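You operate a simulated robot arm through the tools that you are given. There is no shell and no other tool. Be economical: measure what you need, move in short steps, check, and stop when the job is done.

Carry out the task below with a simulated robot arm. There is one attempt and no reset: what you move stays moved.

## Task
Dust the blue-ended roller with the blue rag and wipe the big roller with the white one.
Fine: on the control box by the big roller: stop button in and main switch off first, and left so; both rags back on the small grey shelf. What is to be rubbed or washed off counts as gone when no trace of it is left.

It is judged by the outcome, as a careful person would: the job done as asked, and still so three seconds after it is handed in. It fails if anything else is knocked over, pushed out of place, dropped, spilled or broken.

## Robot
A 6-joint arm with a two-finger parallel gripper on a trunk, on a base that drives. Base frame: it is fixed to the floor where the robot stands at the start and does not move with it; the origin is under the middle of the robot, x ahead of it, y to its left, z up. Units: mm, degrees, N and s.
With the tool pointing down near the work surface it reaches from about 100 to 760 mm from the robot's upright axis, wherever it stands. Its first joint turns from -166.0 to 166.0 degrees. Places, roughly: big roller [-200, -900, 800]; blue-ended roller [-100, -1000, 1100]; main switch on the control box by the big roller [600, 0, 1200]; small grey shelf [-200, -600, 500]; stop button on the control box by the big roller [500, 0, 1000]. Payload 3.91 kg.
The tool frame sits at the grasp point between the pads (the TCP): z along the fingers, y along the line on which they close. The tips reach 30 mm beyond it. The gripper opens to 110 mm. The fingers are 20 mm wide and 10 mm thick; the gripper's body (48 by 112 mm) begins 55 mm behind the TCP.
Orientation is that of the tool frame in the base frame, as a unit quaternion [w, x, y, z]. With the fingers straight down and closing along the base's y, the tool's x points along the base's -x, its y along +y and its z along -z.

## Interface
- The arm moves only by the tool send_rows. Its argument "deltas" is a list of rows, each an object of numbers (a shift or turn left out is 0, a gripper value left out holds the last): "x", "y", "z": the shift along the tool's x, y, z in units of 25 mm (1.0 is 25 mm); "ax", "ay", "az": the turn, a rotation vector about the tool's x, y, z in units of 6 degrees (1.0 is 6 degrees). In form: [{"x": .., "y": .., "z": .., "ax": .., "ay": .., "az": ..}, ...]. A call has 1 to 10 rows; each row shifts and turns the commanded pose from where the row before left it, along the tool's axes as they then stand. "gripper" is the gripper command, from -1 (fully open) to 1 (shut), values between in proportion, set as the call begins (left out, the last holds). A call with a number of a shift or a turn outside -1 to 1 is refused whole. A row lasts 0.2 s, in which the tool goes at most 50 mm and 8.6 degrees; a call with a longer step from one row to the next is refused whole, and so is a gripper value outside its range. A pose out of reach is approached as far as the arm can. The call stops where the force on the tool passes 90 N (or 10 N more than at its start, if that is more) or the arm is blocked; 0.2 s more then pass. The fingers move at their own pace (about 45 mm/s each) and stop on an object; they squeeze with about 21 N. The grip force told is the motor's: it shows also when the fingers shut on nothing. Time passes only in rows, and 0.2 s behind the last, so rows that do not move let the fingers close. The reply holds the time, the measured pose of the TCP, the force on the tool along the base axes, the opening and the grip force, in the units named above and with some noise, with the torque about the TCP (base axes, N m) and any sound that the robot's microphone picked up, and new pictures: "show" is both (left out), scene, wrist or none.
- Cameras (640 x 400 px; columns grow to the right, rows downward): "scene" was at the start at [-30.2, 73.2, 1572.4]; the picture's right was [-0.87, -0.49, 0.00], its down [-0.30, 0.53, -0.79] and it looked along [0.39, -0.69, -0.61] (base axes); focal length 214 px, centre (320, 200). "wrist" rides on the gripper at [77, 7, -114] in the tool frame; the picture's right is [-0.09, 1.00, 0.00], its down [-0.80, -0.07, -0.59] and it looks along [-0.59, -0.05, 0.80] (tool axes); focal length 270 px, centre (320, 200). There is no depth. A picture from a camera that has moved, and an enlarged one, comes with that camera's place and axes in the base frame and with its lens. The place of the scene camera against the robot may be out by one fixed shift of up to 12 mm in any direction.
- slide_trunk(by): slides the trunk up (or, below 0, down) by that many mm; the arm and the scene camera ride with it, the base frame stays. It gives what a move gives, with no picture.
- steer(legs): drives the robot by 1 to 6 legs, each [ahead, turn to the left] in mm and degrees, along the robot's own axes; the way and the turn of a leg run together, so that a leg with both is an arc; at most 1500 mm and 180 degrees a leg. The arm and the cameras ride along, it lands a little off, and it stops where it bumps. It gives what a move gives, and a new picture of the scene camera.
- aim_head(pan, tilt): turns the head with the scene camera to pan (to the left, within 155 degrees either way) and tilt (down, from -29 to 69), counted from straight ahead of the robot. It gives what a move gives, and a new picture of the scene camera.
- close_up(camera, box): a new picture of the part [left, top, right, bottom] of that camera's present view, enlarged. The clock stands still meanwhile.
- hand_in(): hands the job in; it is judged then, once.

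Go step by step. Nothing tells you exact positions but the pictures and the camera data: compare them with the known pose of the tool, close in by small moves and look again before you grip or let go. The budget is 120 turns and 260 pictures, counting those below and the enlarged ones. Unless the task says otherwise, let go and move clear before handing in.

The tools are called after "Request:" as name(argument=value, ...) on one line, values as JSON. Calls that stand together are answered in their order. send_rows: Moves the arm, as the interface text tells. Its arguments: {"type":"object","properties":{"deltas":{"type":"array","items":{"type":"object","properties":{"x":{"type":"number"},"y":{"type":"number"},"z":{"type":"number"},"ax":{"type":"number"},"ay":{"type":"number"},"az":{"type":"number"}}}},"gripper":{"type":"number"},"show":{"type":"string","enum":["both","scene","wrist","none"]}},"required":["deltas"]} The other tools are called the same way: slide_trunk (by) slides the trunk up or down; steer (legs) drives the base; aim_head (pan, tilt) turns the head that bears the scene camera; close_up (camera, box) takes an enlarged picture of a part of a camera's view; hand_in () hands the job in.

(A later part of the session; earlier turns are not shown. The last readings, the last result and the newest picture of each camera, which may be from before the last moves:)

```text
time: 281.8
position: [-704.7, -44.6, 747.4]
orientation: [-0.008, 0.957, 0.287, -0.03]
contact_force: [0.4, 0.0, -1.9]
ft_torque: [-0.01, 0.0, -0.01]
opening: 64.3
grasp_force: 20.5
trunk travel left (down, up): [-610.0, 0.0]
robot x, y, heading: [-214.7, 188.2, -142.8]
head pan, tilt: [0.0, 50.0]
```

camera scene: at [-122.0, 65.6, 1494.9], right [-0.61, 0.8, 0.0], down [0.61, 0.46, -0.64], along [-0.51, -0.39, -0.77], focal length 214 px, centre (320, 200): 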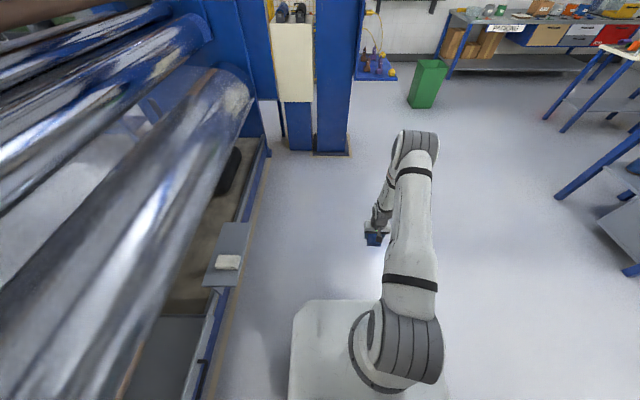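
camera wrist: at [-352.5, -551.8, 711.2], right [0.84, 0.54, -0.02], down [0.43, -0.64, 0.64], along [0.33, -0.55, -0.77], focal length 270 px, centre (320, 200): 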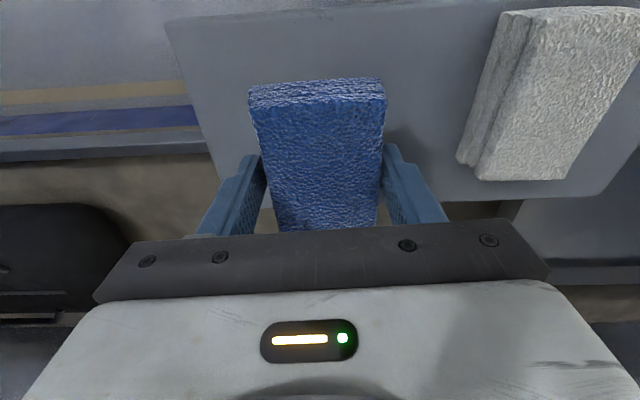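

In free space, I pitch the tool forward and raise it to the blue roller's height.

Request:
send_rows(deltas=[{"ay": -1, "z": -0.3}, {"ay": -1, "z": -0.3}, {"ay": -1}, {"ay": -1}, {"ay": -1}, {"ay": -1}, {"ay": -1}, {"ay": -1}, {"ay": -1}, {"ay": -1}], show="none")

Request:
send_rows(deltas=[{"ay": -1, "x": -1}, {"ay": -1, "x": -1}, {"ay": -1, "x": -1}, {"ay": -0.8, "x": -1}, {"x": -1}, {"x": -1}, {"x": -1}, {"x": -1}, {"x": -1}, {"x": -1}], show="scene")

```text
time: 284.0
position: [-812.1, -109.6, 803.5]
orientation: [0.193, 0.831, 0.22, -0.472]
contact_force: [0.2, 0.0, -1.1]
ft_torque: [0.02, -0.02, -0.03]
opening: 64.5
grasp_force: 20.6
out of reach, approached as far as the arm can: row 1, 2, 3, 4, 5, 6, 7, 8, 9, 10
trunk travel left (down, up): [-610.0, 0.0]
robot x, y, heading: [-220.0, 188.8, -142.9]
head pan, tilt: [0.0, 50.0]
```

```text
time: 286.2
position: [-915.0, -112.0, 1059.3]
orientation: [0.215, 0.716, 0.191, -0.636]
contact_force: [0.0, 0.7, 0.6]
ft_torque: [0.0, -0.02, -0.01]
opening: 64.1
grasp_force: 21.1
out of reach, approached as far as the arm can: row 1, 2, 3, 4, 5
trunk travel left (down, up): [-610.0, 0.0]
robot x, y, heading: [-214.4, 191.2, -143.0]
head pan, tilt: [0.0, 50.0]
camera scene: at [-120.9, 66.6, 1639.9], right [-0.61, 0.8, 0.0], down [0.61, 0.46, -0.64], along [-0.51, -0.39, -0.77], focal length 214 px, centre (320, 200)
```

scene: 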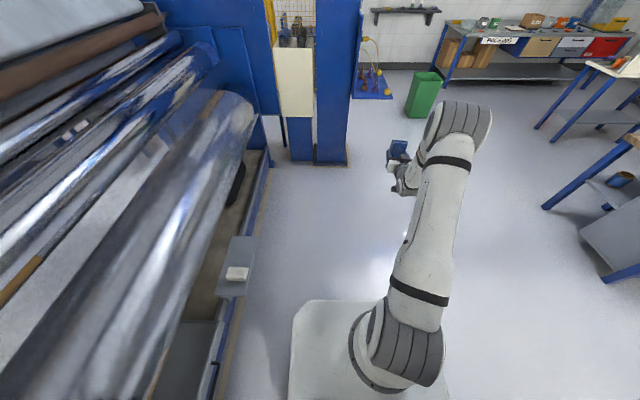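

Tool points forward at z≈1059. I shift it left across the robot's front in free space.

Request:
send_rows(deltas=[{"y": 1, "z": -0.5}, {"y": 1, "z": -0.5}, {"y": 1, "z": -0.5}, {"y": 1, "z": -0.5}, {"y": 1, "z": -0.5}, {"y": 1, "z": -0.5}, {"y": 1}, {"y": 1}, {"y": 1}, {"y": 1}], show="none")

Request:
send_rows(deltas=[{"y": 1}, {"y": 1}, {"y": 1}, {"y": 1}, {"y": 1}, {"y": 1}], show="none")

Request:
steer(legs=[[0, 89.5]])

```text
time: 288.4
position: [-810.4, -95.5, 1097.8]
orientation: [0.223, 0.715, 0.197, -0.632]
contact_force: [0.3, -0.1, -0.5]
ft_torque: [0.01, -0.02, 0.03]
opening: 64.5
grasp_force: 20.7
out of reach, approached as far as the arm can: row 2, 3, 4, 5, 6, 7, 8, 9, 10
trunk travel left (down, up): [-610.0, 0.0]
robot x, y, heading: [-216.4, 189.2, -142.7]
head pan, tilt: [0.0, 50.0]
```

```text
time: 289.8
position: [-787.4, -87.4, 1122.1]
orientation: [0.222, 0.715, 0.196, -0.633]
contact_force: [0.9, 0.1, 0.7]
ft_torque: [0.03, -0.03, 0.01]
opening: 64.5
grasp_force: 20.8
out of reach, approached as far as the arm can: row 1, 2, 3, 4, 5, 6
trunk travel left (down, up): [-610.0, 0.0]
robot x, y, heading: [-218.9, 190.9, -142.8]
head pan, tilt: [0.0, 50.0]
```

```text
time: 294.0
position: [58.4, -382.8, 1121.7]
orientation: [0.615, 0.343, 0.658, -0.265]
contact_force: [-0.1, 1.1, -0.4]
ft_torque: [0.03, 0.01, -0.06]
opening: 64.4
grasp_force: 21.4
trunk travel left (down, up): [-610.0, 0.0]
robot x, y, heading: [-252.1, 162.4, -52.7]
head pan, tilt: [0.0, 50.0]
camera scene: at [-129.5, 248.7, 1640.0], right [-0.79, -0.61, 0.0], down [-0.47, 0.61, -0.64], along [0.39, -0.51, -0.77], focal length 214 px, centre (320, 200)
```

scene: 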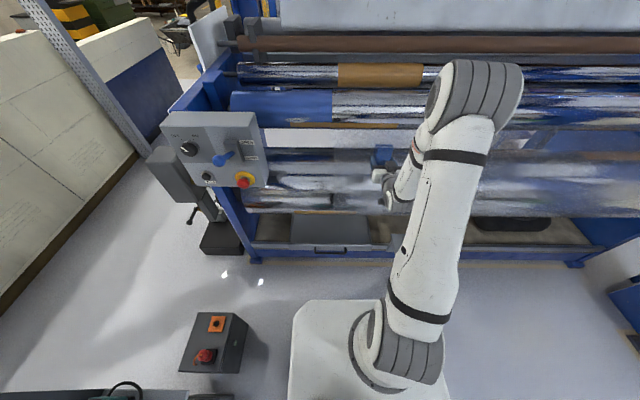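

The arm again hits a wrist limit at the centre (forearm-roll wound to ±180°). I'll unwind it: yaw the tool left, pitch down, yaw back.

Request:
send_rows(deltas=[{"ax": -1}, {"ax": -1}, {"ax": -1}, {"ax": -1}, {"ax": -1}, {"ax": -1}, {"ax": -1}, {"ax": -1}, {"ax": -1}, {"ax": -1}], show="none")

Request:
send_rows(deltas=[{"ay": 1}, {"ay": 1}, {"ay": 1}, {"ay": 1}, {"ay": 1}, {"ay": 1}, {"ay": 1}], show="none")

Request:
send_rows(deltas=[{"ay": 1}, {"ay": 1}, {"ay": 1}, {"ay": 1}, {"ay": 1}, {"ay": 1}, {"ay": 1}], show="scene")

```text
time: 296.2
position: [58.1, -383.1, 1120.5]
orientation: [0.704, -0.011, 0.703, 0.101]
contact_force: [-0.1, 0.0, -0.9]
ft_torque: [0.0, 0.0, 0.0]
opening: 64.3
grasp_force: 20.7
trunk travel left (down, up): [-610.0, 0.0]
robot x, y, heading: [-255.4, 159.7, -52.4]
head pan, tilt: [0.0, 50.0]
```

```text
time: 297.8
position: [58.3, -383.2, 1122.2]
orientation: [0.405, -0.044, 0.909, 0.088]
contact_force: [0.3, -0.3, -0.3]
ft_torque: [-0.01, 0.04, 0.01]
opening: 64.6
grasp_force: 21.3
trunk travel left (down, up): [-610.0, 0.0]
robot x, y, heading: [-253.1, 159.7, -52.2]
head pan, tilt: [0.0, 50.0]
```

```text
time: 299.4
position: [58.5, -385.0, 1120.6]
orientation: [0.052, -0.072, 0.994, 0.067]
contact_force: [0.0, -0.1, -0.9]
ft_torque: [-0.01, 0.0, 0.01]
opening: 64.5
grasp_force: 20.8
trunk travel left (down, up): [-610.0, 0.0]
robot x, y, heading: [-256.3, 157.9, -52.5]
head pan, tilt: [0.0, 50.0]
camera scene: at [-128.5, 248.3, 1639.9], right [-0.79, -0.61, 0.0], down [-0.47, 0.61, -0.64], along [0.39, -0.51, -0.77], focal length 214 px, centre (320, 200)
```

scene: 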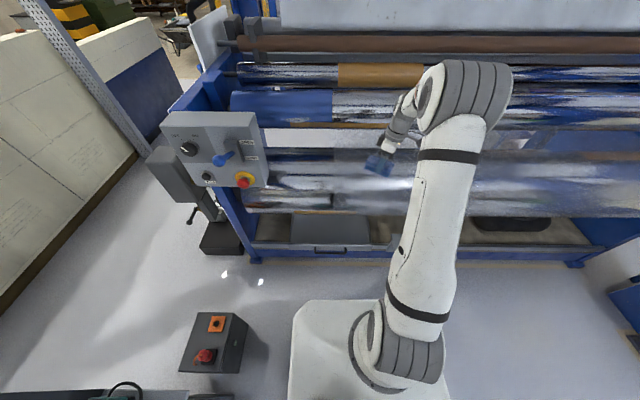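

Unwound without complaint. I yaw back and move left with the tool down.

Request:
send_rows(deltas=[{"az": 1}, {"az": 1}, {"az": 1}, {"az": 1}, {"az": 1}, {"az": 1}, {"az": 1}, {"az": 1}, {"az": 1}, {"az": 1}], show="none")

Request:
send_rows(deltas=[{"y": 1}, {"y": 1}, {"y": 1}, {"y": 1}, {"y": 1}, {"y": 1}, {"y": 1}, {"y": 1}, {"y": 1}, {"y": 1}], show="none")

Request:
send_rows(deltas=[{"ay": -1, "x": 0.4}, {"ay": -1, "x": 0.4}, {"ay": -1, "x": 0.3}, {"ay": -1}, {"ay": -1}, {"ay": -1}, {"ay": -1}, {"ay": -1}, {"ay": -1}, {"ay": -1}], show="none")

```text
time: 301.6
position: [58.9, -382.4, 1122.4]
orientation: [0.012, 0.435, 0.896, 0.084]
contact_force: [0.2, -0.3, -0.6]
ft_torque: [0.01, -0.01, 0.04]
opening: 64.4
grasp_force: 20.6
trunk travel left (down, up): [-610.0, 0.0]
robot x, y, heading: [-253.7, 160.4, -52.7]
head pan, tilt: [0.0, 50.0]
```

```text
time: 303.8
position: [254.1, -228.3, 1164.4]
orientation: [0.012, 0.435, 0.897, 0.084]
contact_force: [0.5, 0.7, -0.4]
ft_torque: [-0.02, -0.03, 0.02]
opening: 64.1
grasp_force: 21.1
trunk travel left (down, up): [-610.0, 0.0]
robot x, y, heading: [-253.7, 160.9, -52.3]
head pan, tilt: [0.0, 50.0]
```

```text
time: 306.0
position: [226.2, -214.9, 1157.6]
orientation: [0.374, 0.438, 0.807, -0.129]
contact_force: [-0.2, -0.3, -0.8]
ft_torque: [0.02, 0.01, 0.0]
opening: 64.1
grasp_force: 21.6
out of reach, approached as far as the arm can: row 8, 9
trunk travel left (down, up): [-610.0, 0.0]
robot x, y, heading: [-252.8, 163.4, -52.5]
head pan, tilt: [0.0, 50.0]
```

Request:
send_rows(deltas=[{"ay": -0.9, "ax": 0.25}, {"ay": -0.9, "ax": 0.25}, {"ay": -0.9, "ax": 0.25}, {"ay": -0.9, "ax": 0.25}, {"ay": -0.9, "ax": 0.2}, {"ay": -0.9}, {"ay": -0.8}], show="both")

```text
time: 307.6
position: [228.0, -214.0, 1158.8]
orientation: [0.595, 0.387, 0.63, -0.317]
contact_force: [0.4, 0.4, 0.1]
ft_torque: [0.0, 0.04, -0.02]
opening: 64.3
grasp_force: 20.9
trunk travel left (down, up): [-610.0, 0.0]
robot x, y, heading: [-252.2, 157.9, -52.7]
head pan, tilt: [0.0, 50.0]
camera scene: at [-128.6, 248.4, 1640.0], right [-0.79, -0.61, 0.0], down [-0.47, 0.61, -0.64], along [0.39, -0.51, -0.77], focal length 214 px, centre (320, 200)
camera wrist: at [177.6, -103.7, 1092.2], right [0.86, 0.49, 0.15], down [-0.36, 0.39, 0.85], along [0.35, -0.78, 0.51], focal length 270 px, centre (320, 200)
```

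scene: 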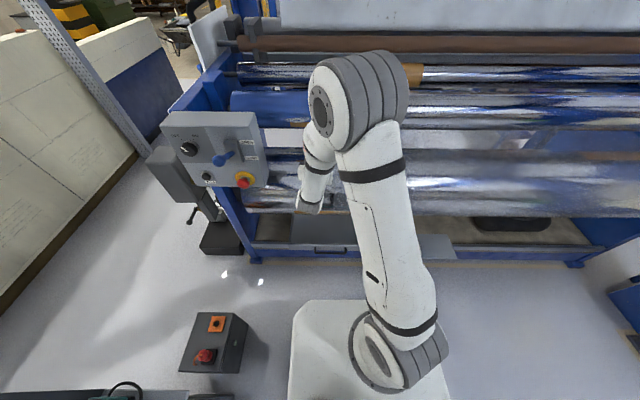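
wrist: 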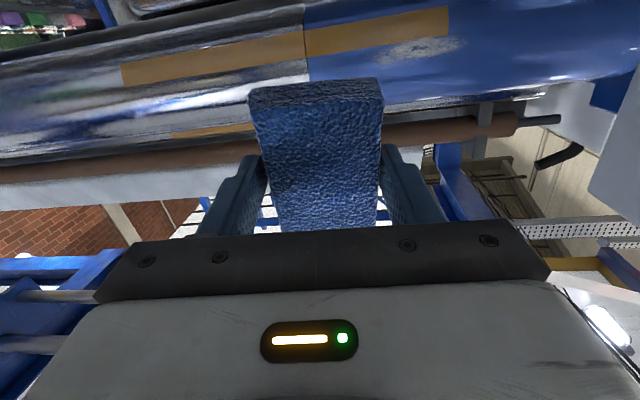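

I see the dust patch clearly on the blue band: triangulated at d≈149, n≈-628, z≈1129 (roller axis ≈ n -707, z 1131, R≈80). I drive 160 mm closer and square the tool.

Request:
steer(legs=[[160, 0]])

Request:
send_rows(deltas=[{"ax": -0.54, "az": -0.3}, {"ax": -0.54, "az": -0.28}, {"x": 0.5, "y": 0.7, "ay": -0.5}, {"x": 0.5, "y": 0.7}], show="wrist")

```text
time: 309.1
position: [331.5, -348.8, 1156.7]
orientation: [0.593, 0.388, 0.63, -0.316]
contact_force: [0.1, 0.2, -0.1]
ft_torque: [-0.01, -0.03, 0.02]
opening: 64.3
grasp_force: 20.7
trunk travel left (down, up): [-610.0, 0.0]
robot x, y, heading: [-147.9, 25.0, -52.8]
head pan, tilt: [0.0, 50.0]
camera scene: at [-25.4, 113.3, 1639.9], right [-0.79, -0.61, 0.0], down [-0.47, 0.61, -0.64], along [0.39, -0.51, -0.77], focal length 214 px, centre (320, 200)
```

scene: 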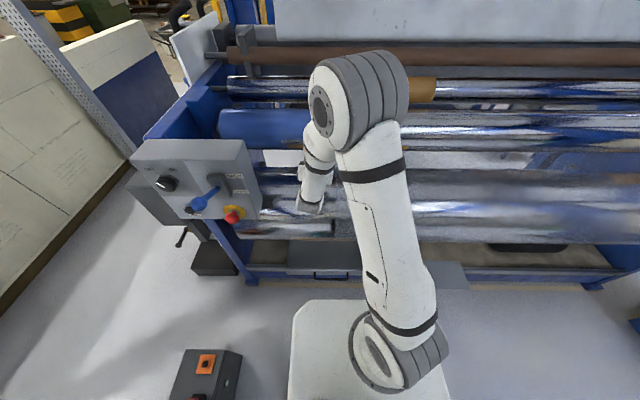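

```text
time: 310.1
position: [364.6, -324.2, 1138.8]
orientation: [0.62, 0.325, 0.643, -0.31]
contact_force: [-0.4, -0.3, -0.2]
ft_torque: [-0.02, 0.01, -0.01]
opening: 64.4
grasp_force: 20.7
out of reach, approached as far as the arm can: row 3
trunk travel left (down, up): [-610.0, 0.0]
robot x, y, heading: [-149.8, 32.7, -52.6]
head pan, tilt: [0.0, 50.0]
camera wrist: at [300.8, -225.4, 1065.5], right [0.8, 0.59, 0.09], down [-0.4, 0.41, 0.82], along [0.45, -0.7, 0.56], focal length 270 px, centre (320, 200)
```

wrist: 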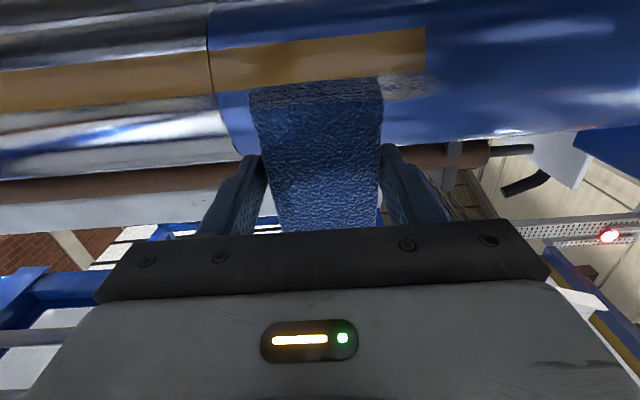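

Tool is square to the roller. I move to d≈147 and approach to near contact.

Request:
send_rows(deltas=[{"y": 1, "x": 0.15, "z": 0.5}, {"y": 1, "x": 0.15, "z": 0.8}, {"z": 0.9}, {"z": 0.9}, {"z": 0.7}], show="none")

Request:
send_rows(deltas=[{"z": 0.2}, {"z": 0.2}], show="wrist")

```text
time: 311.3
position: [458.3, -370.4, 1127.1]
orientation: [0.622, 0.326, 0.642, -0.307]
contact_force: [0.0, 0.4, -0.2]
ft_torque: [-0.02, 0.03, 0.01]
opening: 64.5
grasp_force: 21.0
trunk travel left (down, up): [-610.0, 0.0]
robot x, y, heading: [-146.9, 29.7, -52.6]
head pan, tilt: [0.0, 50.0]
```

```text
time: 311.9
position: [464.5, -379.9, 1127.8]
orientation: [0.622, 0.327, 0.642, -0.308]
contact_force: [-0.5, -0.2, 0.1]
ft_torque: [-0.01, -0.01, 0.0]
opening: 64.6
grasp_force: 21.7
trunk travel left (down, up): [-610.0, 0.0]
robot x, y, heading: [-151.1, 27.6, -52.5]
head pan, tilt: [0.0, 50.0]
camera wrist: at [400.4, -280.8, 1053.9], right [0.8, 0.59, 0.1], down [-0.4, 0.4, 0.82], along [0.45, -0.7, 0.56], focal length 270 px, centre (320, 200)
```

wrist: 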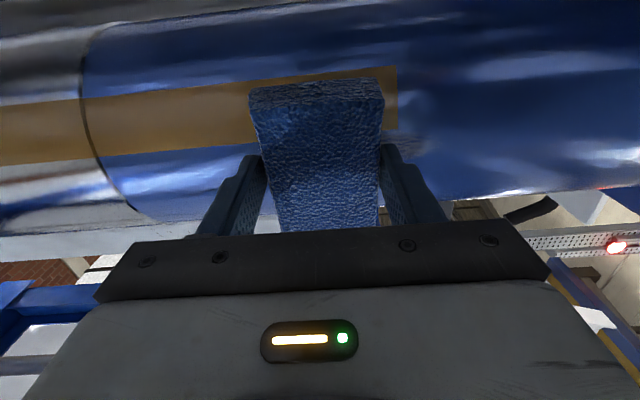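

Request:
send_rows(deltas=[{"z": 0.2}, {"z": 0.2}], show="none")

Request:
send_rows(deltas=[{"z": 0.15}], show="none")

Request:
send_rows(deltas=[{"z": 0.12}], show="none")

```text
time: 312.5
position: [468.5, -384.1, 1128.2]
orientation: [0.621, 0.327, 0.642, -0.308]
contact_force: [-15.1, 16.9, -4.3]
ft_torque: [-0.21, -0.2, -0.07]
opening: 64.5
grasp_force: 21.5
trunk travel left (down, up): [-610.0, 0.0]
robot x, y, heading: [-148.6, 27.9, -52.3]
head pan, tilt: [0.0, 50.0]
```

```text
time: 312.9
position: [471.4, -387.3, 1127.8]
orientation: [0.623, 0.325, 0.642, -0.307]
contact_force: [-13.2, 16.8, -4.6]
ft_torque: [-0.22, -0.17, -0.04]
opening: 64.4
grasp_force: 20.9
trunk travel left (down, up): [-610.0, 0.0]
robot x, y, heading: [-146.7, 31.2, -52.5]
head pan, tilt: [0.0, 50.0]
```

```text
time: 313.3
position: [472.1, -388.3, 1127.8]
orientation: [0.623, 0.326, 0.641, -0.309]
contact_force: [-17.6, 23.7, -1.1]
ft_torque: [-0.02, -0.23, -0.35]
opening: 64.7
grasp_force: 20.5
trunk travel left (down, up): [-610.0, 0.0]
robot x, y, heading: [-149.9, 28.9, -52.3]
head pan, tilt: [0.0, 50.0]
```

Contact (~30 N) where predicted. I do gentle strokes up and down.

Request:
send_rows(deltas=[{"x": -0.33, "z": 0.015, "ay": 0.7}, {"x": -0.33, "z": 0.015, "ay": 0.7}, {"x": -0.33, "z": 0.015, "ay": 0.7}, {"x": 0.33, "z": 0.015, "ay": -0.7}, {"x": 0.33, "z": 0.015, "ay": -0.7}, {"x": 0.33, "z": 0.015, "ay": -0.7}], show="none")

Request:
send_rows(deltas=[{"x": 0.33, "z": 0.015, "ay": -0.7}, {"x": 0.33, "z": 0.015, "ay": -0.7}, {"x": 0.33, "z": 0.015, "ay": -0.7}, {"x": -0.33, "z": 0.015, "ay": 0.7}, {"x": -0.33, "z": 0.015, "ay": 0.7}, {"x": -0.33, "z": 0.015, "ay": 0.7}], show="none")

```text
time: 314.7
position: [473.6, -388.7, 1138.3]
orientation: [0.629, 0.324, 0.635, -0.309]
contact_force: [-18.5, 26.7, 29.4]
ft_torque: [-1.96, 0.28, -1.3]
opening: 64.3
grasp_force: 21.1
trunk travel left (down, up): [-610.0, 0.0]
robot x, y, heading: [-149.1, 28.4, -52.4]
head pan, tilt: [0.0, 50.0]
```

```text
time: 316.1
position: [472.6, -389.5, 1124.9]
orientation: [0.62, 0.326, 0.644, -0.307]
contact_force: [-27.6, 37.6, -23.0]
ft_torque: [0.88, -0.64, -1.58]
opening: 64.6
grasp_force: 20.8
trunk travel left (down, up): [-610.0, 0.0]
robot x, y, heading: [-152.4, 30.0, -52.4]
head pan, tilt: [0.0, 50.0]
```

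Good. I use longer strokes and several lanes (d≈143 → 172 → 200).

Request:
send_rows(deltas=[{"x": 0.4, "z": 0.015, "ay": -0.8}, {"x": 0.4, "z": 0.015, "ay": -0.8}, {"x": 0.4, "z": 0.015, "ay": -0.8}, {"x": 0.4, "z": 0.015, "ay": -0.8}, {"x": -0.4, "z": 0.02, "ay": 0.8}, {"x": -0.4, "z": 0.02, "ay": 0.8}, {"x": -0.4, "z": 0.015, "ay": 0.8}, {"x": -0.4, "z": 0.015, "ay": 0.8}, {"x": -0.4, "z": 0.015, "ay": 0.8}, {"x": -0.4, "z": 0.015, "ay": 0.8}], show="none")

Request:
send_rows(deltas=[{"x": 0.4, "y": 0.3, "z": 0.015, "ay": -0.8}, {"x": 0.4, "y": 0.3, "z": 0.015, "ay": -0.8}, {"x": 0.4, "y": 0.3, "z": 0.015, "ay": -0.8}, {"x": 0.4, "y": 0.3, "z": 0.01, "ay": -0.8}, {"x": 0.4, "z": 0.01, "ay": -0.8}, {"x": -0.4, "z": 0.02, "ay": 0.8}, {"x": -0.4, "z": 0.02, "ay": 0.8}, {"x": -0.4, "z": 0.015, "ay": 0.8}, {"x": -0.4, "z": 0.015, "ay": 0.8}, {"x": -0.4, "z": 0.015, "ay": 0.8}], show="none")

Request:
send_rows(deltas=[{"x": 0.4, "z": 0.015, "ay": -0.8}, {"x": 0.4, "z": 0.015, "ay": -0.8}, {"x": 0.4, "z": 0.015, "ay": -0.8}, {"x": 0.4, "z": 0.01, "ay": -0.8}, {"x": 0.4, "z": 0.01, "ay": -0.8}, {"x": -0.4, "z": 0.02, "ay": 0.8}, {"x": -0.4, "z": 0.02, "ay": 0.8}, {"x": -0.4, "z": 0.015, "ay": 0.8}, {"x": -0.4, "z": 0.015, "ay": 0.8}, {"x": -0.4, "z": 0.015, "ay": 0.8}], show="none")

```text
time: 318.3
position: [470.8, -389.3, 1141.1]
orientation: [0.56, 0.351, 0.697, -0.279]
contact_force: [-40.5, 49.6, -36.9]
ft_torque: [1.61, -0.56, -1.78]
opening: 64.2
grasp_force: 20.6
trunk travel left (down, up): [-610.0, 0.0]
robot x, y, heading: [-148.3, 27.3, -52.3]
head pan, tilt: [0.0, 50.0]
```

```text
time: 318.8
position: [474.8, -385.8, 1137.5]
orientation: [0.607, 0.335, 0.654, -0.303]
contact_force: [-32.4, 18.4, 8.2]
ft_torque: [-0.26, -0.54, 0.75]
opening: 64.3
grasp_force: 21.0
trunk travel left (down, up): [-610.0, 0.0]
robot x, y, heading: [-151.8, 27.6, -52.6]
head pan, tilt: [0.0, 50.0]
stopped in row 2: the force on the tool passed its limit at 102 N (the readings are from after the stop); the commanded pose is now the measured one
```

```text
time: 321.0
position: [477.7, -383.7, 1132.0]
orientation: [0.604, 0.334, 0.658, -0.302]
contact_force: [-31.3, 35.9, -23.3]
ft_torque: [0.08, 0.52, 1.51]
opening: 64.2
grasp_force: 21.6
trunk travel left (down, up): [-610.0, 0.0]
robot x, y, heading: [-154.5, 30.2, -52.4]
head pan, tilt: [0.0, 50.0]
5 turns are left
```

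Few turns remain, so I chain many light strokes across the dust patch (d≈100-205), then retreat and look.

Request:
send_rows(deltas=[{"z": -0.06}, {"x": -0.378, "z": 0.016, "ay": 0.8}, {"x": 0.378, "z": 0.016, "ay": -0.8}, {"x": 0.378, "z": 0.016, "ay": -0.8}, {"x": 0.378, "z": 0.016, "ay": -0.8}, {"x": 0.378, "z": 0.016, "ay": -0.8}, {"x": 0.378, "z": 0.016, "ay": -0.8}], show="none")

Request:
send_rows(deltas=[{"x": -0.378, "y": 0.2, "z": 0.016, "ay": 0.8}, {"x": -0.378, "y": 0.2, "z": 0.016, "ay": 0.8}, {"x": -0.378, "y": 0.2, "z": 0.016, "ay": 0.8}, {"x": -0.378, "y": 0.2, "z": 0.016, "ay": 0.8}, {"x": -0.378, "y": 0.2, "z": 0.016, "ay": 0.8}, {"x": 0.378, "y": 0.2, "z": 0.016, "ay": -0.8}, {"x": 0.378, "z": 0.016, "ay": -0.8}, {"x": 0.378, "z": 0.016, "ay": -0.8}, {"x": 0.378, "z": 0.016, "ay": -0.8}, {"x": 0.378, "z": 0.016, "ay": -0.8}], show="none")

Request:
send_rows(deltas=[{"x": -0.378, "z": 0.016, "ay": 0.8}, {"x": -0.378, "z": 0.016, "ay": 0.8}, {"x": -0.378, "z": 0.016, "ay": 0.8}, {"x": -0.378, "z": 0.016, "ay": 0.8}, {"x": -0.378, "z": 0.016, "ay": 0.8}, {"x": 0.378, "z": 0.016, "ay": -0.8}, {"x": 0.378, "z": 0.016, "ay": -0.8}, {"x": 0.378, "z": 0.016, "ay": -0.8}, {"x": 0.378, "z": 0.016, "ay": -0.8}, {"x": 0.378, "z": 0.016, "ay": -0.8}], show="none")

Request:
send_rows(deltas=[{"x": -0.378, "y": 0.2, "z": 0.016, "ay": 0.8}, {"x": -0.378, "y": 0.2, "z": 0.016, "ay": 0.8}, {"x": -0.378, "y": 0.2, "z": 0.016, "ay": 0.8}, {"x": -0.378, "z": 0.016, "ay": 0.8}, {"x": -0.378, "z": 0.016, "ay": 0.8}, {"x": 0.378, "z": 0.016, "ay": -0.8}, {"x": 0.378, "z": 0.016, "ay": -0.8}, {"x": 0.378, "z": 0.016, "ay": -0.8}, {"x": 0.378, "z": 0.016, "ay": -0.8}, {"x": 0.378, "z": 0.016, "ay": -0.8}], show="none")

Request:
send_rows(deltas=[{"x": -0.378, "z": 0.016, "ay": 0.8}, {"x": -0.378, "z": 0.016, "ay": 0.8}, {"x": -0.378, "z": 0.016, "ay": 0.8}, {"x": -0.378, "z": 0.016, "ay": 0.8}, {"x": -0.378, "z": 0.016, "ay": 0.8}, {"x": 0.378, "z": 0.016, "ay": -0.8}, {"x": 0.378, "z": 0.016, "ay": -0.8}, {"x": 0.378, "z": 0.016, "ay": -0.8}, {"x": 0.378, "z": 0.016, "ay": -0.8}, {"x": 0.378, "z": 0.016, "ay": -0.8}], show="none")

Request:
send_rows(deltas=[{"x": -0.378, "y": -0.4, "z": 0.016, "ay": 0.8}, {"x": -0.378, "y": -0.4, "z": 0.016, "ay": 0.8}, {"x": -0.378, "y": -0.4, "z": 0.016, "ay": 0.8}, {"x": -0.378, "y": -0.4, "z": 0.016, "ay": 0.8}, {"x": -0.378, "y": -0.4, "z": 0.016, "ay": 0.8}, {"x": 0.378, "y": -0.4, "z": 0.016, "ay": -0.8}, {"x": 0.378, "y": -0.4, "z": 0.016, "ay": -0.8}, {"x": 0.378, "y": -0.4, "z": 0.016, "ay": -0.8}, {"x": 0.378, "z": 0.016, "ay": -0.8}, {"x": 0.378, "z": 0.016, "ay": -0.8}], show="none")

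Request:
send_rows(deltas=[{"x": -0.378, "y": -0.2, "z": 0.016, "ay": 0.8}, {"x": -0.378, "y": -0.2, "z": 0.016, "ay": 0.8}, {"x": -0.378, "z": 0.016, "ay": 0.8}, {"x": -0.378, "z": 0.016, "ay": 0.8}, {"x": -0.378, "z": 0.016, "ay": 0.8}, {"x": 0.378, "z": 0.016, "ay": -0.8}, {"x": 0.378, "z": 0.016, "ay": -0.8}, {"x": 0.378, "z": 0.016, "ay": -0.8}, {"x": 0.378, "z": 0.016, "ay": -0.8}, {"x": 0.378, "z": 0.016, "ay": -0.8}], show="none")

Request:
send_rows(deltas=[{"x": -0.378, "z": 0.016, "ay": 0.8}, {"x": -0.378, "z": 0.016, "ay": 0.8}, {"x": -0.378, "z": 0.016, "ay": 0.8}, {"x": -0.378, "z": 0.016, "ay": 0.8}, {"x": -0.378, "z": 0.016, "ay": 0.8}, {"x": 0.378, "z": 0.016, "ay": -0.8}, {"x": 0.378, "z": 0.016, "ay": -0.8}, {"x": 0.378, "z": 0.016, "ay": -0.8}, {"x": 0.378, "z": 0.016, "ay": -0.8}, {"x": 0.378, "z": 0.016, "ay": -0.8}], show="none")

Request:
send_rows(deltas=[{"z": -0.8}, {"z": -0.8}, {"z": -0.8}, {"z": -0.8}, {"z": -0.8, "x": -0.5}], show="wrist")

Request:
close_up(camera="wrist", box=[200, 0, 520, 160])

```text
time: 322.6
position: [479.7, -387.5, 1097.2]
orientation: [0.708, 0.279, 0.543, -0.355]
contact_force: [-21.2, 24.7, 11.8]
ft_torque: [-0.37, -0.82, 1.19]
opening: 64.6
grasp_force: 20.9
trunk travel left (down, up): [-610.0, 0.0]
robot x, y, heading: [-149.3, 27.4, -52.3]
head pan, tilt: [0.0, 50.0]
```

```text
time: 324.8
position: [504.2, -370.1, 1099.9]
orientation: [0.709, 0.278, 0.543, -0.354]
contact_force: [-17.2, 25.5, 11.3]
ft_torque: [-0.35, -0.77, 1.23]
opening: 64.3
grasp_force: 20.9
trunk travel left (down, up): [-610.0, 0.0]
robot x, y, heading: [-150.4, 26.6, -52.6]
head pan, tilt: [0.0, 50.0]
```

```text
time: 327.0
position: [504.6, -368.1, 1101.5]
orientation: [0.709, 0.278, 0.543, -0.354]
contact_force: [-23.7, 32.0, 13.8]
ft_torque: [-0.36, -0.93, 1.48]
opening: 64.2
grasp_force: 20.5
trunk travel left (down, up): [-610.0, 0.0]
robot x, y, heading: [-149.4, 30.4, -52.3]
head pan, tilt: [0.0, 50.0]
```

```text
time: 329.2
position: [514.4, -360.1, 1096.9]
orientation: [0.707, 0.279, 0.544, -0.355]
contact_force: [-16.4, 18.7, 9.1]
ft_torque: [-0.28, -0.72, 0.91]
opening: 64.4
grasp_force: 20.9
trunk travel left (down, up): [-610.0, 0.0]
robot x, y, heading: [-148.6, 26.5, -52.2]
head pan, tilt: [0.0, 50.0]
```

```text
time: 331.4
position: [516.9, -360.5, 1097.9]
orientation: [0.708, 0.279, 0.542, -0.355]
contact_force: [-18.5, 21.3, 9.7]
ft_torque: [-0.32, -0.79, 1.0]
opening: 64.2
grasp_force: 21.0
trunk travel left (down, up): [-610.0, 0.0]
robot x, y, heading: [-150.8, 28.4, -52.3]
head pan, tilt: [0.0, 50.0]
```

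```text
time: 333.6
position: [448.6, -409.0, 1100.5]
orientation: [0.708, 0.279, 0.542, -0.356]
contact_force: [-19.2, 27.5, 17.0]
ft_torque: [-0.31, -1.11, 1.33]
opening: 64.6
grasp_force: 21.0
trunk travel left (down, up): [-610.0, 0.0]
robot x, y, heading: [-149.6, 27.5, -52.3]
head pan, tilt: [0.0, 50.0]
```

```text
time: 335.8
position: [445.4, -414.6, 1097.7]
orientation: [0.707, 0.279, 0.544, -0.356]
contact_force: [-16.9, 19.4, 9.1]
ft_torque: [-0.28, -0.71, 0.91]
opening: 64.3
grasp_force: 20.8
trunk travel left (down, up): [-610.0, 0.0]
robot x, y, heading: [-149.1, 30.3, -52.7]
head pan, tilt: [0.0, 50.0]
```

```text
time: 338.0
position: [443.2, -413.9, 1100.3]
orientation: [0.709, 0.278, 0.542, -0.356]
contact_force: [-24.2, 26.2, 17.7]
ft_torque: [-0.31, -1.27, 1.36]
opening: 64.3
grasp_force: 21.0
trunk travel left (down, up): [-610.0, 0.0]
robot x, y, heading: [-149.4, 27.9, -52.6]
head pan, tilt: [0.0, 50.0]
```

```text
time: 339.2
position: [432.3, -339.4, 1108.3]
orientation: [0.705, 0.277, 0.546, -0.358]
contact_force: [0.3, 0.9, -0.6]
ft_torque: [0.03, 0.01, -0.01]
opening: 64.3
grasp_force: 20.8
out of reach, approached as far as the arm can: row 1, 2, 3, 4, 5
trunk travel left (down, up): [-610.0, 0.0]
robot x, y, heading: [-151.4, 26.7, -52.5]
head pan, tilt: [0.0, 50.0]
camera wrist: at [384.7, -261.3, 1004.4], right [0.79, 0.61, 0.09], down [-0.52, 0.58, 0.63], along [0.33, -0.54, 0.77], focal length 270 px, centre (320, 200)
```

wrist: 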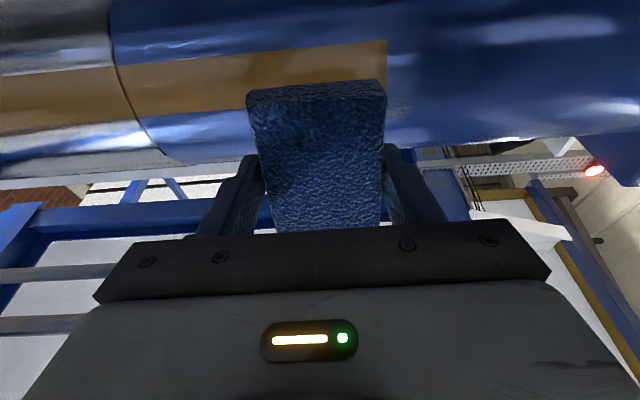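

```text
2.00 times, centred on (360, 80) of wrist
camera zoom: at [384.7, -261.3, 1004.4], right [0.79, 0.61, 0.09], down [-0.52, 0.58, 0.63], along [0.33, -0.54, 0.77], focal length 541 px, centre (240, 440)
4 turns are left
```

zoom: 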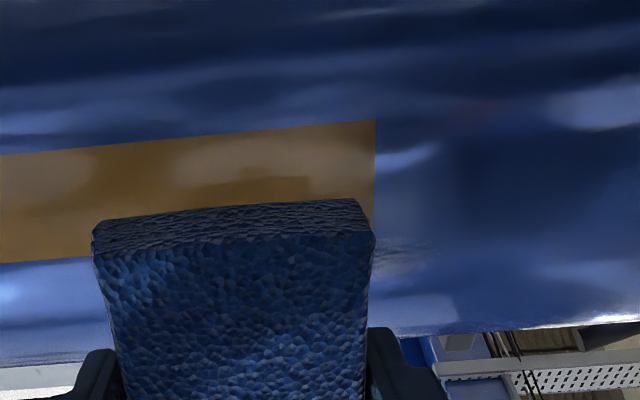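

Nearly all dust is gone; a faint rest remains at the right, upper edge. I do another chained set shifted upward and right, then view from aside.

Request:
send_rows(deltas=[{"ay": 0.9, "x": -0.4, "y": 0.6}, {"ay": 0.8, "x": -0.4, "y": 0.6}, {"ay": 0.8, "x": -0.4, "y": 0.6}, {"ay": 0.8, "x": -0.3, "y": 0.6}, {"z": 0.5}, {"z": 0.5}, {"z": 0.4}, {"z": 0.3}], show="none")

Request:
send_rows(deltas=[{"z": 0.15}, {"z": 0.15}, {"z": 0.15}, {"z": 0.15}, {"z": 0.15}, {"z": 0.15}, {"z": 0.15}, {"z": 0.15}, {"z": 0.15}, {"z": 0.15}], show="none")

Request:
send_rows(deltas=[{"z": -0.1}, {"x": -0.378, "z": 0.016, "ay": 0.8}, {"x": -0.378, "z": 0.016, "ay": 0.8}, {"x": -0.378, "z": 0.016, "ay": 0.8}, {"x": -0.378, "z": 0.016, "ay": 0.8}, {"x": -0.378, "z": 0.016, "ay": 0.8}], show="none")

Request:
send_rows(deltas=[{"x": 0.378, "z": 0.016, "ay": -0.8}, {"x": 0.378, "z": 0.016, "ay": -0.8}, {"x": 0.378, "z": 0.016, "ay": -0.8}, {"x": 0.378, "z": 0.016, "ay": -0.8}, {"x": 0.378, "z": 0.016, "ay": -0.8}, {"x": -0.378, "z": 0.016, "ay": 0.8}, {"x": -0.378, "z": 0.016, "ay": 0.8}, {"x": -0.378, "z": 0.016, "ay": 0.8}, {"x": -0.378, "z": 0.016, "ay": 0.8}, {"x": -0.378, "z": 0.016, "ay": 0.8}], show="none")

Request:
send_rows(deltas=[{"x": 0.378, "z": 0.016, "ay": -0.8}, {"x": 0.378, "z": 0.016, "ay": -0.8}, {"x": 0.378, "z": 0.016, "ay": -0.8}, {"x": 0.378, "z": 0.016, "ay": -0.8}, {"x": 0.378, "z": 0.016, "ay": -0.8}, {"x": -0.378, "z": 0.016, "ay": 0.8}, {"x": -0.378, "z": 0.016, "ay": 0.8}, {"x": -0.378, "z": 0.016, "ay": 0.8}, {"x": -0.378, "z": 0.016, "ay": 0.8}, {"x": -0.378, "z": 0.016, "ay": 0.8}], show="none")

Request:
send_rows(deltas=[{"x": 0.378, "y": -0.25, "z": 0.016, "ay": -0.8}, {"x": 0.378, "y": -0.25, "z": 0.016, "ay": -0.8}, {"x": 0.378, "y": -0.25, "z": 0.016, "ay": -0.8}, {"x": 0.378, "y": -0.25, "z": 0.016, "ay": -0.8}, {"x": 0.378, "z": 0.016, "ay": -0.8}, {"x": -0.378, "z": 0.016, "ay": 0.8}, {"x": -0.378, "z": 0.016, "ay": 0.8}, {"x": -0.378, "z": 0.016, "ay": 0.8}, {"x": -0.378, "z": 0.016, "ay": 0.8}, {"x": -0.378, "z": 0.016, "ay": 0.8}], show="none")

Request:
send_rows(deltas=[{"x": 0.378, "y": -0.3, "z": 0.016, "ay": -0.8}, {"x": 0.378, "y": -0.3, "z": 0.016, "ay": -0.8}, {"x": 0.378, "y": -0.3, "z": 0.016, "ay": -0.8}, {"x": 0.378, "y": -0.3, "z": 0.016, "ay": -0.8}, {"x": 0.378, "z": 0.016, "ay": -0.8}, {"x": -0.378, "z": 0.016, "ay": 0.8}, {"x": -0.378, "z": 0.016, "ay": 0.8}, {"x": -0.378, "z": 0.016, "ay": 0.8}, {"x": -0.378, "z": 0.016, "ay": 0.8}, {"x": -0.378, "z": 0.016, "ay": 0.8}], show="none")

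Request:
send_rows(deltas=[{"x": 0.378, "y": -0.3, "z": 0.016, "ay": -0.8}, {"x": 0.378, "y": -0.3, "z": 0.016, "ay": -0.8}, {"x": 0.378, "y": -0.3, "z": 0.016, "ay": -0.8}, {"x": 0.378, "y": -0.3, "z": 0.016, "ay": -0.8}, {"x": 0.378, "z": 0.016, "ay": -0.8}, {"x": -0.378, "z": 0.016, "ay": 0.8}, {"x": -0.378, "z": 0.016, "ay": 0.8}, {"x": -0.378, "z": 0.016, "ay": 0.8}, {"x": -0.378, "z": 0.016, "ay": 0.8}, {"x": -0.378, "z": 0.016, "ay": 0.8}], show="none")

Request:
send_rows(deltas=[{"x": 0.378, "y": 0.4, "z": 0.016, "ay": -0.8}, {"x": 0.378, "y": 0.4, "z": 0.016, "ay": -0.8}, {"x": 0.378, "y": 0.4, "z": 0.016, "ay": -0.8}, {"x": 0.378, "y": 0.4, "z": 0.016, "ay": -0.8}, {"x": 0.378, "y": 0.4, "z": 0.016, "ay": -0.8}, {"x": -0.378, "y": 0.4, "z": 0.016, "ay": 0.8}, {"x": -0.378, "y": 0.4, "z": 0.016, "ay": 0.8}, {"x": -0.378, "y": 0.4, "z": 0.016, "ay": 0.8}, {"x": -0.378, "z": 0.016, "ay": 0.8}, {"x": -0.378, "z": 0.016, "ay": 0.8}], show="none")

Request:
send_rows(deltas=[{"x": 0.378, "z": 0.016, "ay": -0.8}, {"x": 0.378, "z": 0.016, "ay": -0.8}, {"x": 0.378, "z": 0.016, "ay": -0.8}, {"x": 0.378, "z": 0.016, "ay": -0.8}, {"x": 0.378, "z": 0.016, "ay": -0.8}, {"x": 0.378, "z": 0.016, "ay": -0.8}, {"x": 0.378, "z": 0.016, "ay": -0.8}, {"x": -0.378, "z": 0.016, "ay": 0.8}, {"x": -0.378, "z": 0.016, "ay": 0.8}, {"x": -0.378, "z": 0.016, "ay": 0.8}], show="none")

Request:
send_rows(deltas=[{"z": -0.8}, {"z": -0.8}, {"z": -0.8}, {"y": -1}, {"y": -1}, {"y": -1}, {"y": -1}, {"y": -1}], show="wrist")

Request:
close_up(camera="wrist", box=[300, 0, 620, 180])

Request:
aim_head(pan=20, tilt=35)

```text
time: 341.0
position: [504.0, -333.2, 1143.3]
orientation: [0.603, 0.336, 0.658, -0.302]
contact_force: [0.4, 1.5, -0.5]
ft_torque: [-0.02, -0.02, -0.03]
opening: 64.1
grasp_force: 22.0
trunk travel left (down, up): [-610.0, 0.0]
robot x, y, heading: [-150.6, 30.6, -52.5]
head pan, tilt: [0.0, 50.0]
```

```text
time: 343.2
position: [518.6, -353.4, 1141.0]
orientation: [0.603, 0.334, 0.659, -0.301]
contact_force: [-57.3, 57.2, -10.9]
ft_torque: [0.52, -1.01, 0.98]
opening: 64.4
grasp_force: 20.7
trunk travel left (down, up): [-610.0, 0.0]
robot x, y, heading: [-152.3, 28.5, -52.8]
head pan, tilt: [0.0, 50.0]
```

```text
time: 344.6
position: [529.1, -366.6, 1189.0]
orientation: [0.455, 0.392, 0.767, -0.227]
contact_force: [-30.3, 33.8, 2.1]
ft_torque: [0.35, 0.31, 0.42]
opening: 64.2
grasp_force: 20.8
trunk travel left (down, up): [-610.0, 0.0]
robot x, y, heading: [-152.4, 28.7, -52.8]
head pan, tilt: [0.0, 50.0]
```

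```text
time: 346.8
position: [527.0, -368.2, 1188.9]
orientation: [0.456, 0.391, 0.767, -0.224]
contact_force: [-33.3, 36.8, 5.0]
ft_torque: [0.48, 0.12, 0.08]
opening: 64.1
grasp_force: 21.4
trunk travel left (down, up): [-610.0, 0.0]
robot x, y, heading: [-154.4, 28.7, -52.3]
head pan, tilt: [0.0, 50.0]
```

```text
time: 349.0
position: [527.3, -368.2, 1190.8]
orientation: [0.456, 0.392, 0.767, -0.226]
contact_force: [-29.5, 29.8, 7.4]
ft_torque: [0.5, -0.02, 0.5]
opening: 64.1
grasp_force: 21.6
trunk travel left (down, up): [-610.0, 0.0]
robot x, y, heading: [-150.4, 29.2, -52.2]
head pan, tilt: [0.0, 50.0]
```

```text
time: 351.2
position: [507.4, -381.3, 1188.9]
orientation: [0.454, 0.392, 0.767, -0.227]
contact_force: [-34.4, 36.1, 4.2]
ft_torque: [0.41, 0.29, 0.66]
opening: 64.3
grasp_force: 20.9
trunk travel left (down, up): [-610.0, 0.0]
robot x, y, heading: [-150.9, 29.5, -52.6]
head pan, tilt: [0.0, 50.0]
```

```text
time: 353.4
position: [481.9, -399.8, 1188.1]
orientation: [0.455, 0.392, 0.767, -0.226]
contact_force: [-34.9, 40.2, 0.7]
ft_torque: [0.3, 0.51, 0.96]
opening: 64.2
grasp_force: 20.7
trunk travel left (down, up): [-610.0, 0.0]
robot x, y, heading: [-152.6, 29.4, -52.3]
head pan, tilt: [0.0, 50.0]
```

```text
time: 355.6
position: [456.4, -417.9, 1188.0]
orientation: [0.454, 0.392, 0.768, -0.225]
contact_force: [-40.3, 41.8, -0.1]
ft_torque: [0.28, 0.61, 1.39]
opening: 64.1
grasp_force: 21.3
trunk travel left (down, up): [-610.0, 0.0]
robot x, y, heading: [-152.6, 28.4, -52.4]
head pan, tilt: [0.0, 50.0]
```

```text
time: 357.1
position: [492.9, -372.9, 1151.8]
orientation: [0.559, 0.359, 0.691, -0.284]
contact_force: [-58.9, 22.6, 19.7]
ft_torque: [0.1, -0.76, 0.9]
opening: 63.8
grasp_force: 20.9
trunk travel left (down, up): [-610.0, 0.0]
robot x, y, heading: [-152.7, 31.4, -52.5]
head pan, tilt: [0.0, 50.0]
stopped in row 7: the force on the tool passed its limit at 122 N (the readings are from after the stop); the commanded pose is now the measured one
```

```text
time: 359.3
position: [502.8, -372.2, 1093.6]
orientation: [0.654, 0.304, 0.604, -0.339]
contact_force: [-30.1, 31.6, -54.4]
ft_torque: [-0.2, 2.04, 1.31]
opening: 64.5
grasp_force: 21.4
trunk travel left (down, up): [-610.0, 0.0]
robot x, y, heading: [-148.6, 25.9, -52.7]
head pan, tilt: [0.0, 50.0]
```

```text
time: 361.1
position: [393.9, -405.0, 1117.4]
orientation: [0.659, 0.302, 0.596, -0.346]
contact_force: [-0.5, -0.4, -0.9]
ft_torque: [0.03, 0.03, 0.01]
opening: 64.3
grasp_force: 20.7
out of reach, approached as far as the arm can: row 6, 7, 8
trunk travel left (down, up): [-610.0, 0.0]
robot x, y, heading: [-150.8, 26.5, -52.4]
head pan, tilt: [0.0, 50.0]
camera wrist: at [336.2, -315.6, 1026.7], right [0.81, 0.59, 0.07], down [-0.44, 0.52, 0.73], along [0.39, -0.62, 0.68], focal length 270 px, centre (320, 200)
```

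wrist: 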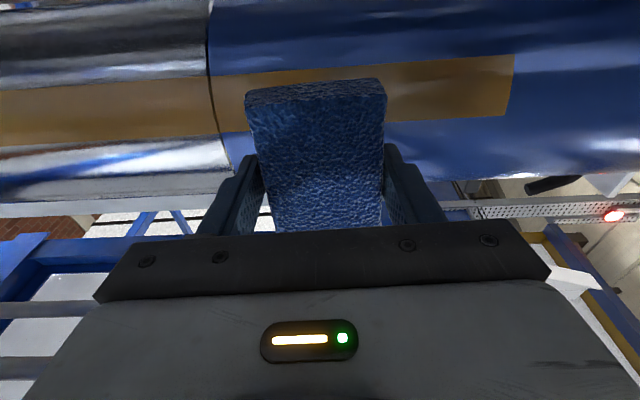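

```text
2.00 times, centred on (460, 90) of wrist
camera zoom: at [336.2, -315.6, 1026.7], right [0.81, 0.59, 0.07], down [-0.44, 0.52, 0.73], along [0.39, -0.62, 0.68], focal length 541 px, centre (40, 420)
```

zoom: 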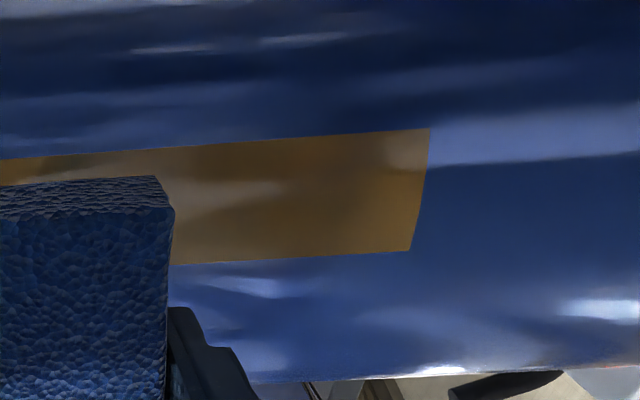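

```text
time: 362.0
position: [393.7, -404.6, 1116.1]
orientation: [0.659, 0.301, 0.597, -0.345]
contact_force: [0.3, 1.0, 1.0]
ft_torque: [0.02, 0.02, -0.01]
opening: 64.5
grasp_force: 21.3
trunk travel left (down, up): [-610.0, 0.0]
robot x, y, heading: [-146.8, 25.2, -52.8]
head pan, tilt: [20.0, 35.0]
camera scene: at [1.0, 128.3, 1661.6], right [-0.54, -0.84, 0.0], down [-0.48, 0.31, -0.82], along [0.69, -0.44, -0.57], focal length 214 px, centre (320, 200)
3 turns are left
```

scene: 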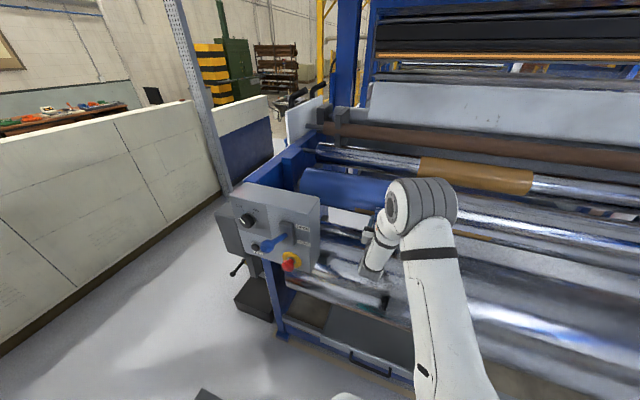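

The dust is gone and the blue band is clean. Now I back off, turn the tool down, drive to the shelf and lower the trunk, all in one chain.

Request:
steer(legs=[[-250, 0]])

Request:
send_rows(deltas=[{"ay": 1}, {"ay": 1}, {"ay": 1}, {"ay": 1}, {"ay": 1}, {"ay": 1}, {"ay": 1}, {"ay": 1}], show="none")

Request:
send_rows(deltas=[{"ay": 1}, {"ay": 1}, {"ay": 1}, {"ay": 1}, {"ay": 1}, {"ay": 1}, {"ay": 1}, {"ay": 1}], show="none")

Request:
send_rows(deltas=[{"y": -1, "x": 0.9}, {"y": -1, "x": 0.9}, {"y": -1, "x": 0.9}, {"y": -1, "x": 0.9}, {"y": -1, "x": 0.9}, {"y": -1, "x": 0.9}, {"y": -1, "x": 0.9}, {"y": -1, "x": 0.9}, {"y": -1, "x": 0.9}, {"y": -1, "x": 0.9}], show="none")

Request:
steer(legs=[[0, -90], [455, 0], [0, 91], [147, 0]])

Request:
slide_trunk(by=-400)

Request:
aim_head(pan=0, tilt=50)

Request:
close_up(camera="wrist", box=[0, 0, 640, 400])

```text
time: 363.8
position: [236.2, -200.6, 1116.8]
orientation: [0.659, 0.302, 0.596, -0.346]
contact_force: [-0.3, -0.1, -0.3]
ft_torque: [-0.02, 0.02, 0.0]
opening: 64.3
grasp_force: 20.6
trunk travel left (down, up): [-610.0, 0.0]
robot x, y, heading: [-311.5, 232.8, -52.5]
head pan, tilt: [20.0, 35.0]
camera scene: at [-156.2, 334.0, 1661.7], right [-0.54, -0.84, 0.0], down [-0.48, 0.31, -0.82], along [0.69, -0.44, -0.57], focal length 214 px, centre (320, 200)
```

scene: 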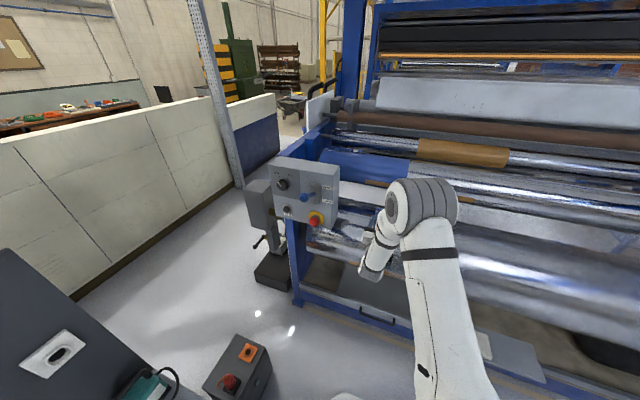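

```text
time: 365.6
position: [236.7, -202.3, 1116.7]
orientation: [0.359, 0.418, 0.812, -0.193]
contact_force: [-0.2, 1.5, -0.5]
ft_torque: [0.01, -0.03, -0.03]
opening: 64.3
grasp_force: 21.2
trunk travel left (down, up): [-610.0, 0.0]
robot x, y, heading: [-311.2, 232.0, -52.5]
head pan, tilt: [20.0, 35.0]
```

```text
time: 367.4
position: [235.6, -200.5, 1116.7]
orientation: [-0.003, 0.461, 0.887, -0.007]
contact_force: [-0.1, 0.2, -0.7]
ft_torque: [0.02, 0.04, -0.07]
opening: 64.1
grasp_force: 20.9
trunk travel left (down, up): [-610.0, 0.0]
robot x, y, heading: [-308.0, 233.1, -52.9]
head pan, tilt: [20.0, 35.0]
```

```text
time: 369.6
position: [-98.2, -161.5, 1118.9]
orientation: [-0.002, 0.46, 0.888, -0.007]
contact_force: [-0.1, 0.7, 0.5]
ft_torque: [0.01, -0.04, -0.05]
opening: 64.1
grasp_force: 21.0
trunk travel left (down, up): [-610.0, 0.0]
robot x, y, heading: [-304.8, 232.5, -52.9]
head pan, tilt: [20.0, 35.0]
```

```text
time: 381.1
position: [-372.6, -569.4, 1116.4]
orientation: [-0.003, 0.451, 0.892, -0.008]
contact_force: [0.1, -0.7, -0.4]
ft_torque: [0.01, 0.05, 0.01]
opening: 64.1
grasp_force: 20.7
trunk travel left (down, up): [-610.0, 0.0]
robot x, y, heading: [-598.1, -184.4, -51.2]
head pan, tilt: [20.0, 35.0]
camera scene: at [-448.7, -82.0, 1661.7], right [-0.52, -0.86, 0.0], down [-0.49, 0.3, -0.82], along [0.7, -0.42, -0.57], focal length 214 px, centre (320, 200)
```

scene: 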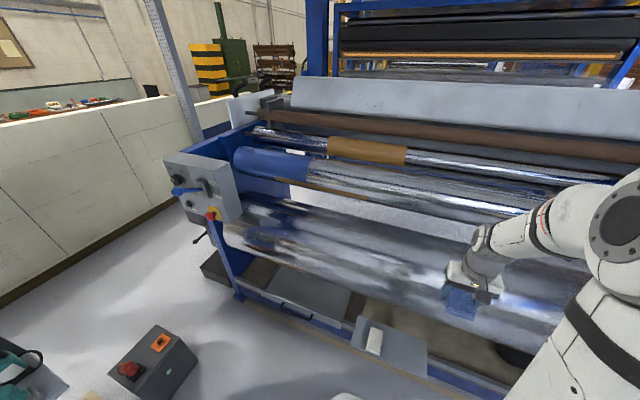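

```text
time: 384.9
position: [-373.7, -569.2, 719.1]
orientation: [-0.002, 0.452, 0.892, -0.008]
contact_force: [-0.8, -0.2, 0.2]
ft_torque: [-0.02, 0.01, 0.0]
opening: 64.4
grasp_force: 21.1
trunk travel left (down, up): [-210.0, 400.0]
robot x, y, heading: [-597.6, -183.1, -51.0]
head pan, tilt: [20.0, 35.0]
```

```text
time: 385.8
position: [-374.9, -567.4, 718.1]
orientation: [-0.001, 0.451, 0.892, -0.007]
contact_force: [0.3, 1.3, -1.0]
ft_torque: [0.0, -0.03, 0.02]
opening: 64.3
grasp_force: 20.9
trunk travel left (down, up): [-210.0, 400.0]
robot x, y, heading: [-597.2, -182.9, -51.1]
head pan, tilt: [0.0, 50.0]
camera scene: at [-477.3, -94.5, 1240.0], right [-0.78, -0.63, 0.0], down [-0.48, 0.6, -0.64], along [0.4, -0.5, -0.77], focal length 214 px, centre (320, 200)
```

scene: 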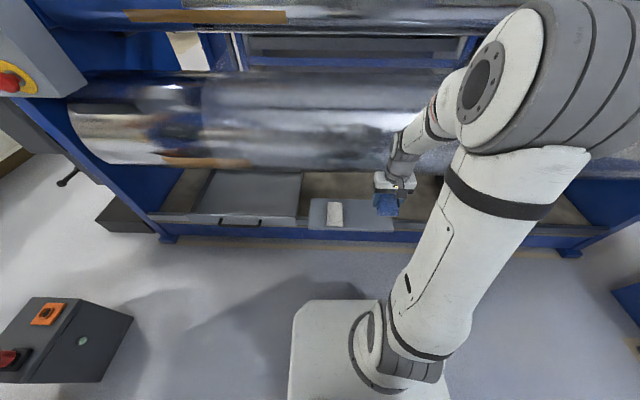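

```text
1.00 times, centred on (320, 200) of wrist (not enlarged: the box is as wide or as high as the picture)
camera zoom: at [-412.8, -501.1, 831.4], right [0.86, 0.52, -0.01], down [0.42, -0.68, 0.6], along [0.3, -0.52, -0.8], focal length 270 px, centre (320, 200)
2 turns are left
```

zoom: 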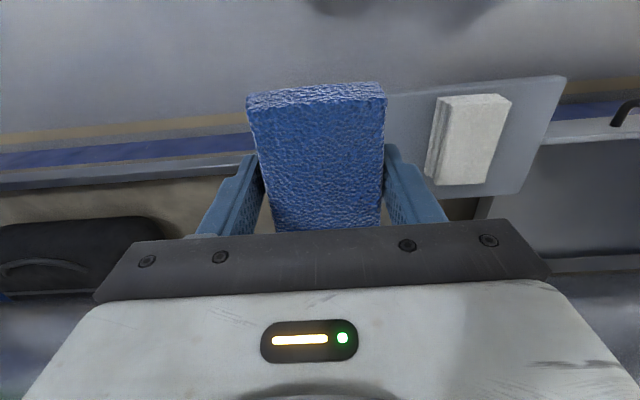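

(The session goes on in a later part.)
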